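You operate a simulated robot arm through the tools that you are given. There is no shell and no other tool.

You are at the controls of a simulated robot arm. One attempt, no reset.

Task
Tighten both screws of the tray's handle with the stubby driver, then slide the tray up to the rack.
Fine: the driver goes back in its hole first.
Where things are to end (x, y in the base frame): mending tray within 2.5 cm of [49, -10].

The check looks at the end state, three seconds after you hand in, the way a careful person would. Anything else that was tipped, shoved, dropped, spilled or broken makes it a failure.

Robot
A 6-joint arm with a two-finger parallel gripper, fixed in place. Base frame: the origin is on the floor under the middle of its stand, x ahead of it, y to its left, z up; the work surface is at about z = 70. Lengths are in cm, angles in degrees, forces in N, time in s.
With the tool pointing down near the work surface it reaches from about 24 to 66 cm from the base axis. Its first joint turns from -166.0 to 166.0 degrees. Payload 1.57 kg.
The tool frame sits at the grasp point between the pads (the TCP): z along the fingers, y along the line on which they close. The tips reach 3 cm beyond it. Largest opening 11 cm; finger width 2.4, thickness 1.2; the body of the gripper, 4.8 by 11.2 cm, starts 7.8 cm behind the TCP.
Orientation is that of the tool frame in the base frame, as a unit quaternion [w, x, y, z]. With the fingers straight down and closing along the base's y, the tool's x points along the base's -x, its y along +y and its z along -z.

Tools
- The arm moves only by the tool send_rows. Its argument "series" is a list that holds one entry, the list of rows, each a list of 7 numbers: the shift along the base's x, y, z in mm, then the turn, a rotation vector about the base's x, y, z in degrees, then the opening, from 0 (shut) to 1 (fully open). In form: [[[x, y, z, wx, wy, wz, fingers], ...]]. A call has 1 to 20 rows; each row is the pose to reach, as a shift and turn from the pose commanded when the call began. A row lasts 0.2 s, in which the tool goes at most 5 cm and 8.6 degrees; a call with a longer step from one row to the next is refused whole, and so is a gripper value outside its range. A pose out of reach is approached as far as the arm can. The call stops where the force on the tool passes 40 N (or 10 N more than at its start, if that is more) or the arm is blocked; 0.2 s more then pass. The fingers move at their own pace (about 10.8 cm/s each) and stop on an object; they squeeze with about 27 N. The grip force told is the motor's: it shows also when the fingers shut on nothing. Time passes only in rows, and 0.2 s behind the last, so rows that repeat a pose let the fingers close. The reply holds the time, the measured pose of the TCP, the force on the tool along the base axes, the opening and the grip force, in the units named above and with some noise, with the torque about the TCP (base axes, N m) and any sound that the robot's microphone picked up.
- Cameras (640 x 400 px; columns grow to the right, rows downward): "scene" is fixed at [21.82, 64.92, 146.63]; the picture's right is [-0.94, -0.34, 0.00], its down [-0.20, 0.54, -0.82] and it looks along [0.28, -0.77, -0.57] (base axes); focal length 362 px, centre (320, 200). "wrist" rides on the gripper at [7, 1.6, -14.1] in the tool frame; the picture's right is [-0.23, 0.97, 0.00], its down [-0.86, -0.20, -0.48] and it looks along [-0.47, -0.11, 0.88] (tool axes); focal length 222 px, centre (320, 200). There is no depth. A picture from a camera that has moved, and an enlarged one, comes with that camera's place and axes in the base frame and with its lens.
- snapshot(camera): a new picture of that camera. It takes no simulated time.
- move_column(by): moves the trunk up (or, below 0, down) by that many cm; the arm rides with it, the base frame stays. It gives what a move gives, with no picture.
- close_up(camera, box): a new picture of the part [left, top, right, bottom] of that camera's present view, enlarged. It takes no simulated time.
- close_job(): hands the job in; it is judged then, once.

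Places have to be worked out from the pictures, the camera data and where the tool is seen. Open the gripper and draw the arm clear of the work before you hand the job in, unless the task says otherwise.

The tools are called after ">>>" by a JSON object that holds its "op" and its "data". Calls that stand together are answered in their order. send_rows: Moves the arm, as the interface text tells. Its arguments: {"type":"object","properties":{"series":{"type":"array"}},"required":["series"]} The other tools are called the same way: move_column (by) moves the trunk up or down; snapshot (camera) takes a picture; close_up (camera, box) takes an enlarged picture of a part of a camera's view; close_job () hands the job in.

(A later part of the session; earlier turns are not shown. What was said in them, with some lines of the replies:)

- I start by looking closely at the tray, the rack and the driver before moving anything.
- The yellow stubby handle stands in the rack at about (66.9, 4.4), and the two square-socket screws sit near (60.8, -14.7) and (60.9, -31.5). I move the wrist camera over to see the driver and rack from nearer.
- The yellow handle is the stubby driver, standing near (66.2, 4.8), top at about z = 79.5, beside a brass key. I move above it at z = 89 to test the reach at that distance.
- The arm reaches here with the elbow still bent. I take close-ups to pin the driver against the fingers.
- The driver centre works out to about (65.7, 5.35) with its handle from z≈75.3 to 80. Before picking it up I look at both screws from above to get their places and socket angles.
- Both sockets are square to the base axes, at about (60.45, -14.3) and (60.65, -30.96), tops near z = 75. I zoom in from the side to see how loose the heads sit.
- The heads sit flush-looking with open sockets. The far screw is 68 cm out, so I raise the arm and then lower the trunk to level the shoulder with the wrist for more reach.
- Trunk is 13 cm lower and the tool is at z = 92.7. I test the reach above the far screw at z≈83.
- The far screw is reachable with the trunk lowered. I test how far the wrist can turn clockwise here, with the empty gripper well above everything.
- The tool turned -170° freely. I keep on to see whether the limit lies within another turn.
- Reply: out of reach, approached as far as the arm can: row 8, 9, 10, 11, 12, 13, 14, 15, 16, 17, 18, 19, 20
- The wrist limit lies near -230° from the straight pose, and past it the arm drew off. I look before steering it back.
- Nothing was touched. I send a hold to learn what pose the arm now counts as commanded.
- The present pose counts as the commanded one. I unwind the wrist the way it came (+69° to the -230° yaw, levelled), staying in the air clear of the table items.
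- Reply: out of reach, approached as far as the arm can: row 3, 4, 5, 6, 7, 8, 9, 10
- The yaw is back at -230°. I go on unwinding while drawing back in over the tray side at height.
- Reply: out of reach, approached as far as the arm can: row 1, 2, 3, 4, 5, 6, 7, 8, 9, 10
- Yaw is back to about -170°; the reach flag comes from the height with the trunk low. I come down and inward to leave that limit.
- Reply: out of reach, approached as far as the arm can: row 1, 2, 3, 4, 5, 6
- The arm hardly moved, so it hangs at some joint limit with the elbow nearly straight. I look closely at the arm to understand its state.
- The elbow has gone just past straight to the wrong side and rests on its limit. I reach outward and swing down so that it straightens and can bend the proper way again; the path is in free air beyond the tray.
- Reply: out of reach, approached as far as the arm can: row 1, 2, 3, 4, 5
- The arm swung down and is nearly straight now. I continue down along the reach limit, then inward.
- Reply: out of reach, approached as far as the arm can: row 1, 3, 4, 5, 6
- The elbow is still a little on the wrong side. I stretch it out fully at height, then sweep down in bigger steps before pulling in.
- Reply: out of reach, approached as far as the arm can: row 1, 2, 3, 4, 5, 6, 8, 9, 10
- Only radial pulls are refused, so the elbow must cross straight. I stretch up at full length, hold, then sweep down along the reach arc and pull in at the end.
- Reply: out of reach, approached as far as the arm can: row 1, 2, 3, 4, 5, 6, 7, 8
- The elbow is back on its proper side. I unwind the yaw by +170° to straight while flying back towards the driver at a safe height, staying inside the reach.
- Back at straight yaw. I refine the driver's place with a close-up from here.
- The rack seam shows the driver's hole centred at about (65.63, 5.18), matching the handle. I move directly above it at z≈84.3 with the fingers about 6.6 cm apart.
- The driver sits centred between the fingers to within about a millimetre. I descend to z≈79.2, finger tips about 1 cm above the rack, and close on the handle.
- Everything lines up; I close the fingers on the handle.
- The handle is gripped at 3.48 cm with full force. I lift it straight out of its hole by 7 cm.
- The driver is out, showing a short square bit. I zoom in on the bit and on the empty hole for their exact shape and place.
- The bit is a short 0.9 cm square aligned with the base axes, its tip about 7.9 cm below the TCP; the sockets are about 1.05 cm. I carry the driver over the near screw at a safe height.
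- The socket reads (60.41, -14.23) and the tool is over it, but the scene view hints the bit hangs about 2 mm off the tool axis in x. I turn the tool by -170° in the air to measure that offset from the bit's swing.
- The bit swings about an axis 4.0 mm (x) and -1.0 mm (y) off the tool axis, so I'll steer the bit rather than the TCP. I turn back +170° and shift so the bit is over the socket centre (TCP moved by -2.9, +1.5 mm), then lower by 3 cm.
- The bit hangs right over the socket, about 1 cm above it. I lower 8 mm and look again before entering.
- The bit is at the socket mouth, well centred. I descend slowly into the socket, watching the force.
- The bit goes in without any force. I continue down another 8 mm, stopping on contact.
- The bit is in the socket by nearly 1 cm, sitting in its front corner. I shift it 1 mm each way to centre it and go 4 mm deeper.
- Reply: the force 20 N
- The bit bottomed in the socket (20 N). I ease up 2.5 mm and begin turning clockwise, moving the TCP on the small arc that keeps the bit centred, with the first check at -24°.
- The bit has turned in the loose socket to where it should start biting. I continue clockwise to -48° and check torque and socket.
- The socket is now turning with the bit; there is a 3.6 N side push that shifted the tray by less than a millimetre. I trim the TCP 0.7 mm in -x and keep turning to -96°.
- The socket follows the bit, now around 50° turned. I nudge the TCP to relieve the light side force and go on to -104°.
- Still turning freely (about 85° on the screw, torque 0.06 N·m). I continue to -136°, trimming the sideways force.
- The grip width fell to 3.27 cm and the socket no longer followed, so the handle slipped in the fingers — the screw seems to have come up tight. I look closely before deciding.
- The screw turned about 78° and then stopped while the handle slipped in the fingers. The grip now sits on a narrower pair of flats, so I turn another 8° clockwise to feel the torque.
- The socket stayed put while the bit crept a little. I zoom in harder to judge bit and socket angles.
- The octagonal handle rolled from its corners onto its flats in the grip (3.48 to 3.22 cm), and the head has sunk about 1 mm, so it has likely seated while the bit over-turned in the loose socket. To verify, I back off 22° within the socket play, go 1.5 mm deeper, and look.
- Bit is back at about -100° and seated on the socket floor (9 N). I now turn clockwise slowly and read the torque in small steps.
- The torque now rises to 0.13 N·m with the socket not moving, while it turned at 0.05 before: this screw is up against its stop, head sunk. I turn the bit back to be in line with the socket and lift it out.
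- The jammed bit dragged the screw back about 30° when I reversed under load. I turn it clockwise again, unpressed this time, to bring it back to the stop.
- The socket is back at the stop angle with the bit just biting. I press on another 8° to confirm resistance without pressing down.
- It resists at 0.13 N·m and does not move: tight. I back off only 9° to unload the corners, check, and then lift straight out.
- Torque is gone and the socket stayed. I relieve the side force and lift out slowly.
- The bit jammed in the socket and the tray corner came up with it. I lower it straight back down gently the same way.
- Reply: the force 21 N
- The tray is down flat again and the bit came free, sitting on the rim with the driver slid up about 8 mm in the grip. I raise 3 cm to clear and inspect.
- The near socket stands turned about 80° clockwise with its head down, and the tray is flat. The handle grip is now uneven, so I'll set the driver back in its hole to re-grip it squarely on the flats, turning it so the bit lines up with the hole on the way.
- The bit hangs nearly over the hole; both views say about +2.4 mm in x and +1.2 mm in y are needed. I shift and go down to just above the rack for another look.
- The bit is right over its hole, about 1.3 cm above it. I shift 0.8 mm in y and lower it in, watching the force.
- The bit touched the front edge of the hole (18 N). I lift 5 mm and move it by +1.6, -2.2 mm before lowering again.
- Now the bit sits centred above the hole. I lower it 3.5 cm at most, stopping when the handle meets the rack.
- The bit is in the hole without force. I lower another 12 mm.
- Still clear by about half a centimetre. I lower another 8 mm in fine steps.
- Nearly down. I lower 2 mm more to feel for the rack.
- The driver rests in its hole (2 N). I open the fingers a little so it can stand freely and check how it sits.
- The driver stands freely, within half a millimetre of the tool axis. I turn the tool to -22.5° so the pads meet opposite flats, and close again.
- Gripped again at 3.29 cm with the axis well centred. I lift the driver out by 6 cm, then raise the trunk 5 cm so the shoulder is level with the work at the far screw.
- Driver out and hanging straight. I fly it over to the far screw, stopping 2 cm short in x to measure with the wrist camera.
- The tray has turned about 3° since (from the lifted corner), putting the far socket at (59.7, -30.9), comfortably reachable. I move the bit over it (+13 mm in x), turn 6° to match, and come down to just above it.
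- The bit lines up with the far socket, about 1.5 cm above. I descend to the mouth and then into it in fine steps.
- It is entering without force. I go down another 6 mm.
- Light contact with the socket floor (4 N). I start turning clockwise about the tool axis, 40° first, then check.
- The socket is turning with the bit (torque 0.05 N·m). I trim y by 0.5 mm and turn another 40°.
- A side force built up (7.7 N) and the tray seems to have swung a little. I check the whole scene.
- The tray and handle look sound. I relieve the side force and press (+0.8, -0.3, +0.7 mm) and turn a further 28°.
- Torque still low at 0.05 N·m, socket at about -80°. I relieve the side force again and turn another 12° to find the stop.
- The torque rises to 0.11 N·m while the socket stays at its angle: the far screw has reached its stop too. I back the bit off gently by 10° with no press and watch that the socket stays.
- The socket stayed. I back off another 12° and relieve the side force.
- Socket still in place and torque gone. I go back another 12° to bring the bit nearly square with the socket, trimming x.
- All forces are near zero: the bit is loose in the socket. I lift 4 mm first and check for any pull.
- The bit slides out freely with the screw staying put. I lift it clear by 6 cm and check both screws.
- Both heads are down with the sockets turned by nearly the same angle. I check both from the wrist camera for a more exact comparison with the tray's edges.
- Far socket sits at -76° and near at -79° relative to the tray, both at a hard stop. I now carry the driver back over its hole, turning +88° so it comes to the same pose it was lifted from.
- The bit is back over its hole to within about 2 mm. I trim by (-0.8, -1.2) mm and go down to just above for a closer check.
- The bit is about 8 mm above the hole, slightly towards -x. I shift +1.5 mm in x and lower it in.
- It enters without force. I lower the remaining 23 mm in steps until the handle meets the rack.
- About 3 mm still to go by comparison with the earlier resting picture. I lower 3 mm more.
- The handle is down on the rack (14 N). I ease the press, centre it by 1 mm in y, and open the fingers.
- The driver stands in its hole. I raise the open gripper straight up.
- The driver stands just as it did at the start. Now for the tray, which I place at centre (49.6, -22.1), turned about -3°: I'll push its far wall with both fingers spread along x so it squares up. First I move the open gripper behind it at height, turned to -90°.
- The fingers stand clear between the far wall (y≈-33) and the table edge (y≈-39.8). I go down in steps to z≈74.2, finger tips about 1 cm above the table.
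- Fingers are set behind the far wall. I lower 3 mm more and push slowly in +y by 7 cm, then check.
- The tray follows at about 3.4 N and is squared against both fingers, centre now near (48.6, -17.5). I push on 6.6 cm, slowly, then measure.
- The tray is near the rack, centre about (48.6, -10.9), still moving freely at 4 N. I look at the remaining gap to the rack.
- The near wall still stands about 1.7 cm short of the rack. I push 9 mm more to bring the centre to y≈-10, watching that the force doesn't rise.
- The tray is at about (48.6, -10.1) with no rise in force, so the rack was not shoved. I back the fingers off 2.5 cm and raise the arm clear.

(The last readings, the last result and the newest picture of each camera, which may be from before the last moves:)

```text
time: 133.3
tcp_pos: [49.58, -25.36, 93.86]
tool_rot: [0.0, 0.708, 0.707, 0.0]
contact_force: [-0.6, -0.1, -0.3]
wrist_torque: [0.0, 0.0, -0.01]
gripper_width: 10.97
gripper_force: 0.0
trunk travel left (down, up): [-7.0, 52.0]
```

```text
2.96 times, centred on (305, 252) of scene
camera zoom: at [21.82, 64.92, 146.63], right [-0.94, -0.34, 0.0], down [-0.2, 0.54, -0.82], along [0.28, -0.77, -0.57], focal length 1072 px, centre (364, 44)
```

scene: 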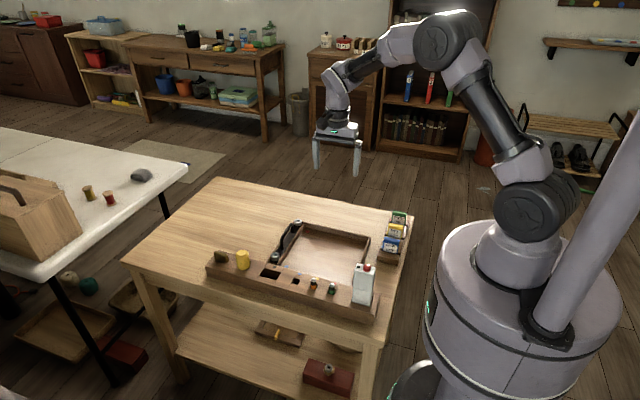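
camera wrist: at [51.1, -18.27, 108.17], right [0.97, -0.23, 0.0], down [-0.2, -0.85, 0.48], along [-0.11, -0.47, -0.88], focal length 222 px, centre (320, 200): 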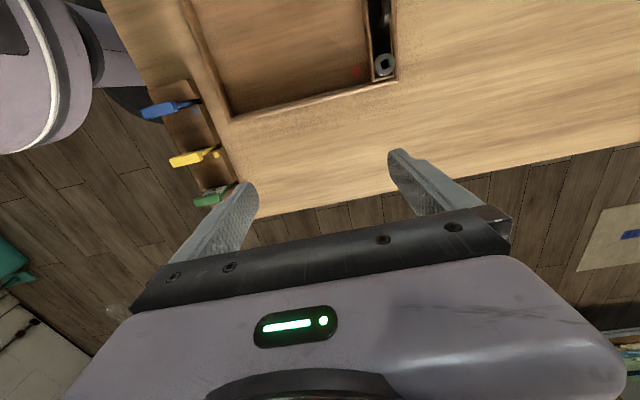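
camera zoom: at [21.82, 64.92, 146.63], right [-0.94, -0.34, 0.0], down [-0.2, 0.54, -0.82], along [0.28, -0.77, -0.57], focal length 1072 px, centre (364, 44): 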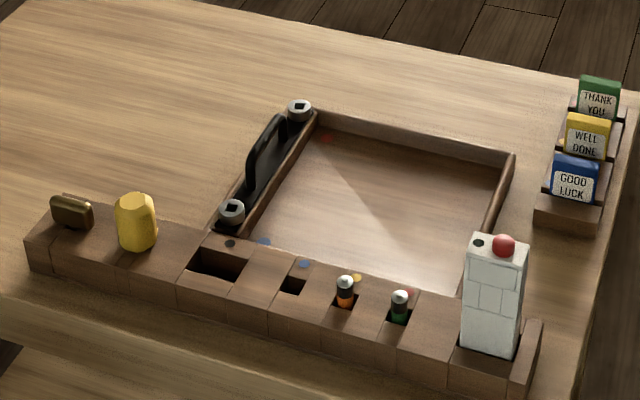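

All other items stand as before. I move the camera over for a final overhead check of the tray position and both screws.

>>> {"op": "send_rows", "data": {"series": [[[2, 10, 5, 0, 0, 8.2, 1], [4, 24, 10, 0, 0, 16.4, 1], [6, 38, 10, 0, 0, 24.6, 1], [8, 52, 10, 0, 0, 32.8, 1], [10, 66, 10, 0, 0, 41, 1], [12, 80, 10, 0, 0, 49.2, 1], [14, 94, 10, 0, 0, 57.4, 1], [16, 108, 10, 0, 0, 65.6, 1], [18, 122, 10, 0, 0, 73.8, 1], [20, 136, 10, 0, 0, 82, 1], [22, 145, 10, 0, 0, 90, 1], [22, 145, 10, 0, 0, 90, 1]]]}}

>>> {"op": "snapshot", "data": {"camera": "wrist"}}

```text
time: 135.9
tcp_pos: [51.88, -10.74, 94.93]
tool_rot: [-0.001, 0.0, 1.0, 0.0]
contact_force: [-0.5, 0.1, -0.3]
wrist_torque: [0.03, 0.01, -0.01]
gripper_width: 11.0
gripper_force: 0.1
trunk travel left (down, up): [-7.0, 52.0]
```

```text
taken
camera wrist: at [44.7, -9.01, 109.11], right [0.23, 0.97, 0.0], down [0.86, -0.2, 0.48], along [0.47, -0.11, -0.88], focal length 222 px, centre (320, 200)
```

wrist: 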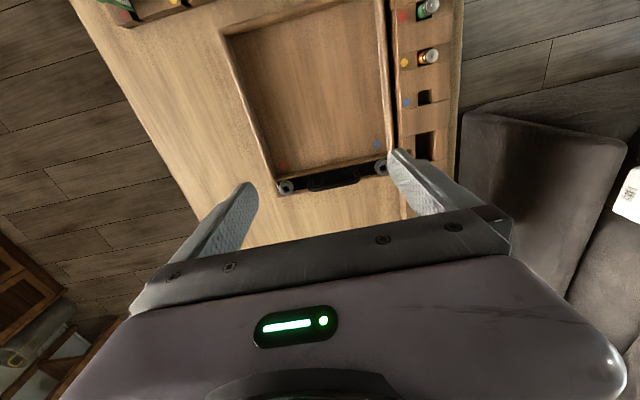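

>>> {"op": "close_up", "data": {"camera": "wrist", "box": [200, 0, 460, 200]}}

>>> {"op": "close_up", "data": {"camera": "wrist", "box": [265, 165, 305, 205]}}

>>> {"op": "close_up", "data": {"camera": "wrist", "box": [360, 145, 400, 185]}}

```text
2.00 times, centred on (330, 100) of wrist
camera zoom: at [44.7, -9.01, 109.11], right [0.23, 0.97, 0.0], down [0.86, -0.2, 0.48], along [0.47, -0.11, -0.88], focal length 444 px, centre (300, 400)
```

zoom: 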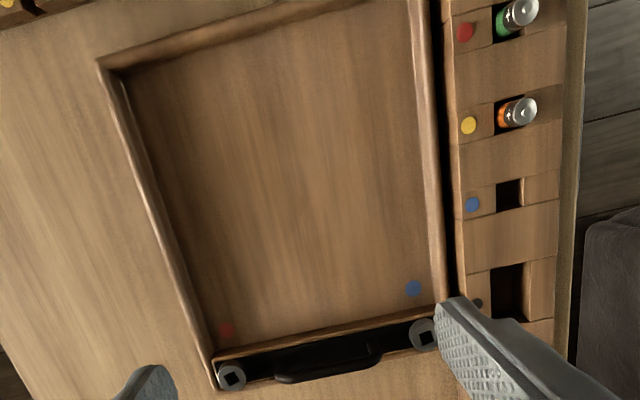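

```text
10.00 times, centred on (285, 185) of wrist
camera zoom: at [44.7, -9.01, 109.11], right [0.23, 0.97, 0.0], down [0.86, -0.2, 0.48], along [0.47, -0.11, -0.88], focal length 2221 px, centre (670, 350)
```

zoom: 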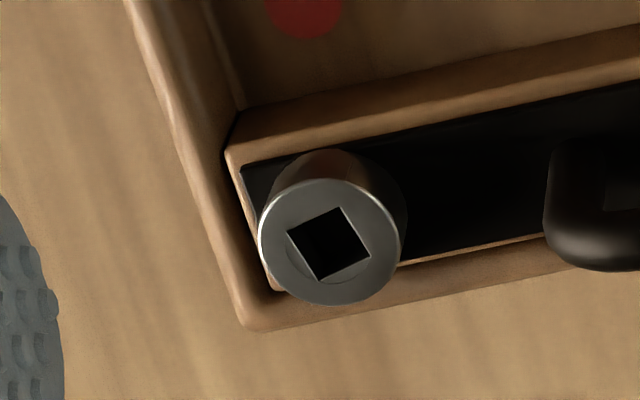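

```text
10.00 times, centred on (380, 165) of wrist
camera zoom: at [44.7, -9.01, 109.11], right [0.23, 0.97, 0.0], down [0.86, -0.2, 0.48], along [0.47, -0.11, -0.88], focal length 2221 px, centre (-280, 550)
```

zoom: 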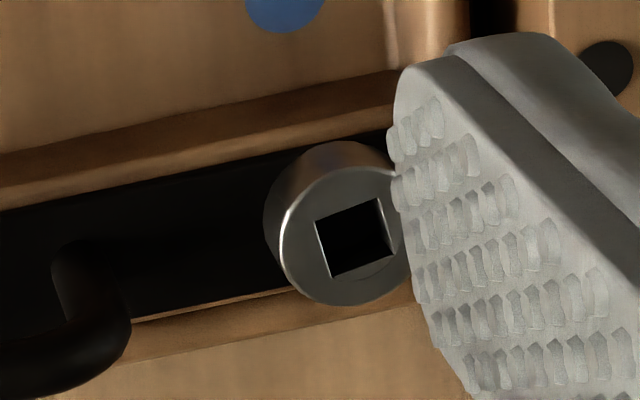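

The overhead view puts the tray centre at about (48.9, -10.1), square to the rack. I take matching scene close-ups of both sockets to compare their turned angles.

>>> {"op": "close_up", "data": {"camera": "scene", "box": [290, 212, 306, 230]}}

>>> {"op": "close_up", "data": {"camera": "scene", "box": [267, 246, 283, 264]}}

```text
16.00 times, centred on (298, 221) of scene
camera zoom: at [21.82, 64.92, 146.63], right [-0.94, -0.34, 0.0], down [-0.2, 0.54, -0.82], along [0.28, -0.77, -0.57], focal length 5791 px, centre (672, -136)
```

zoom: 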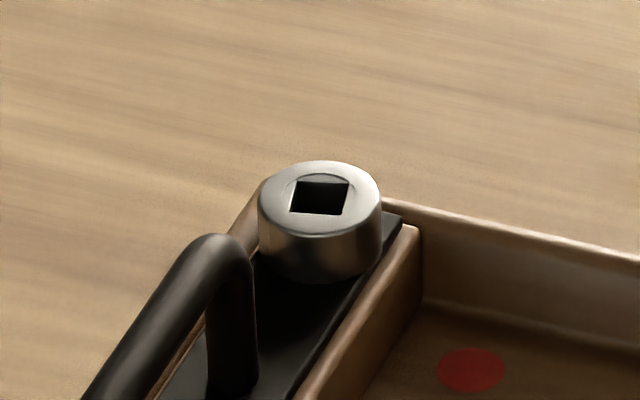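

```text
16.00 times, centred on (275, 255) of scene
camera zoom: at [21.82, 64.92, 146.63], right [-0.94, -0.34, 0.0], down [-0.2, 0.54, -0.82], along [0.28, -0.77, -0.57], focal length 5791 px, centre (1040, -680)
```

zoom: 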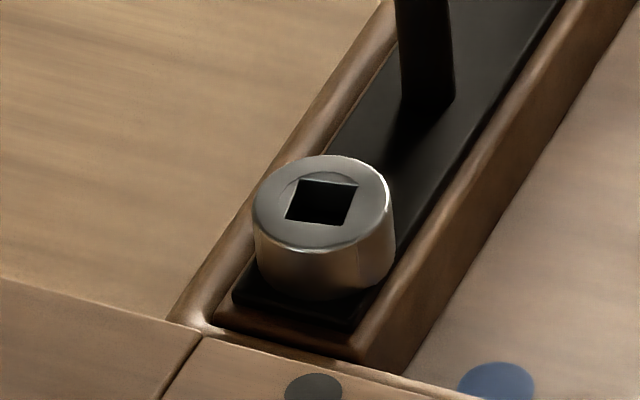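

Both sockets ended against their stops (about -75° and -78°), the driver is in its hole and the tray centre is at about (48.9, -10.1). I draw the open gripper up and clear of the work.

>>> {"op": "send_rows", "data": {"series": [[[0, 0, 30, 0, 0, 0, 1], [-10, 5, 65, 0, 0, 0, 1], [-25, 10, 100, 0, 0, 0, 1], [-40, 15, 130, 0, 0, 0, 1], [-55, 20, 150, 0, 0, 0, 1], [-55, 20, 150, 0, 0, 0, 1]]]}}

>>> {"op": "snapshot", "data": {"camera": "scene"}}

>>> {"op": "snapshot", "data": {"camera": "wrist"}}

>>> {"op": "close_up", "data": {"camera": "scene", "box": [200, 185, 410, 320]}}

```text
time: 137.3
tcp_pos: [46.24, -8.62, 110.03]
tool_rot: [0.0, 0.001, 1.0, 0.0]
contact_force: [-0.8, -0.1, 0.5]
wrist_torque: [-0.04, 0.01, -0.01]
gripper_width: 11.0
gripper_force: 0.1
trunk travel left (down, up): [-7.0, 52.0]
```

```text
taken
```

scene: 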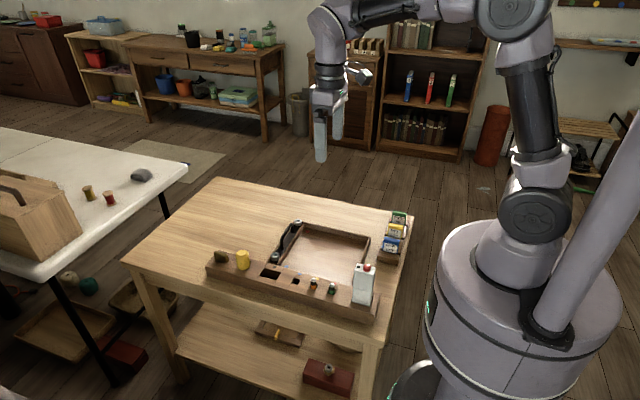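

```text
taken
camera wrist: at [39.17, -7.03, 124.15], right [0.23, 0.97, 0.0], down [0.85, -0.2, 0.48], along [0.47, -0.11, -0.88], focal length 222 px, centre (320, 200)
```

wrist: 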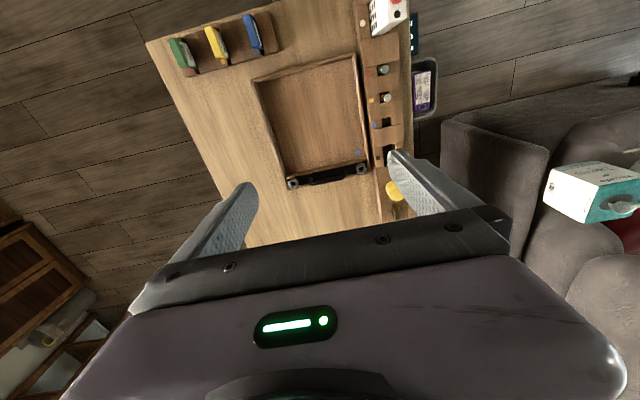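

```text
2.96 times, centred on (305, 252) of scene
camera zoom: at [21.82, 64.92, 146.63], right [-0.94, -0.34, 0.0], down [-0.2, 0.54, -0.82], along [0.28, -0.77, -0.57], focal length 1072 px, centre (364, 44)
```

zoom: 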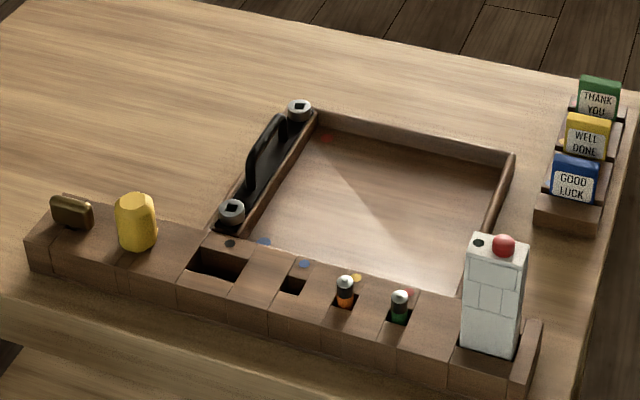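

Everything reads as done: both screws were turned clockwise to a hard stop, the stubby driver is back in its hole and the tray is square at about (48.9, -10.1). The other items stand as they were and the arm is clear with the gripper open, so I hand the job in.

>>> {"op": "close_job", "data": {}}

```text
The job is handed in.
```

I handed the job in. Both handle screws are tightened, the stubby driver is back in its hole, and the tray is up at the rack. I don't have the result of the check.

- **Screws:** I turned each one clockwise until it stopped moving. From the pictures, the near screw turned about 78° and the far one about 75°. The driver's bit fits loosely in the sockets, so the most turning force I measured on either was about 0.13 N·m. I judged them tight because they stopped sharply, not because of a high torque.
- **Driver:** It stands in its hole and looks the same as it did at the start. I set it back once between the two screws to get a better grip, and again after the second screw, before sliding the tray.
- **Tray:** Its centre is at about (48.9, -10.1), roughly square to the rack. It stops about 1 cm short of the rack, so the rack was not pushed.
- **Mishaps:**
  - When I first tried to pull the bit out of the near screw, it jammed and lifted one corner of the tray about 6 cm. I set it straight back down. It had turned the tray about 3°, which the later push corrected.
  - Before that, the jammed bit had also turned the near screw back about 30°, and I tightened it again.
- **Everything else:** The key, batteries, white box and cards look as they did at the start. The arm is raised clear with the gripper open.
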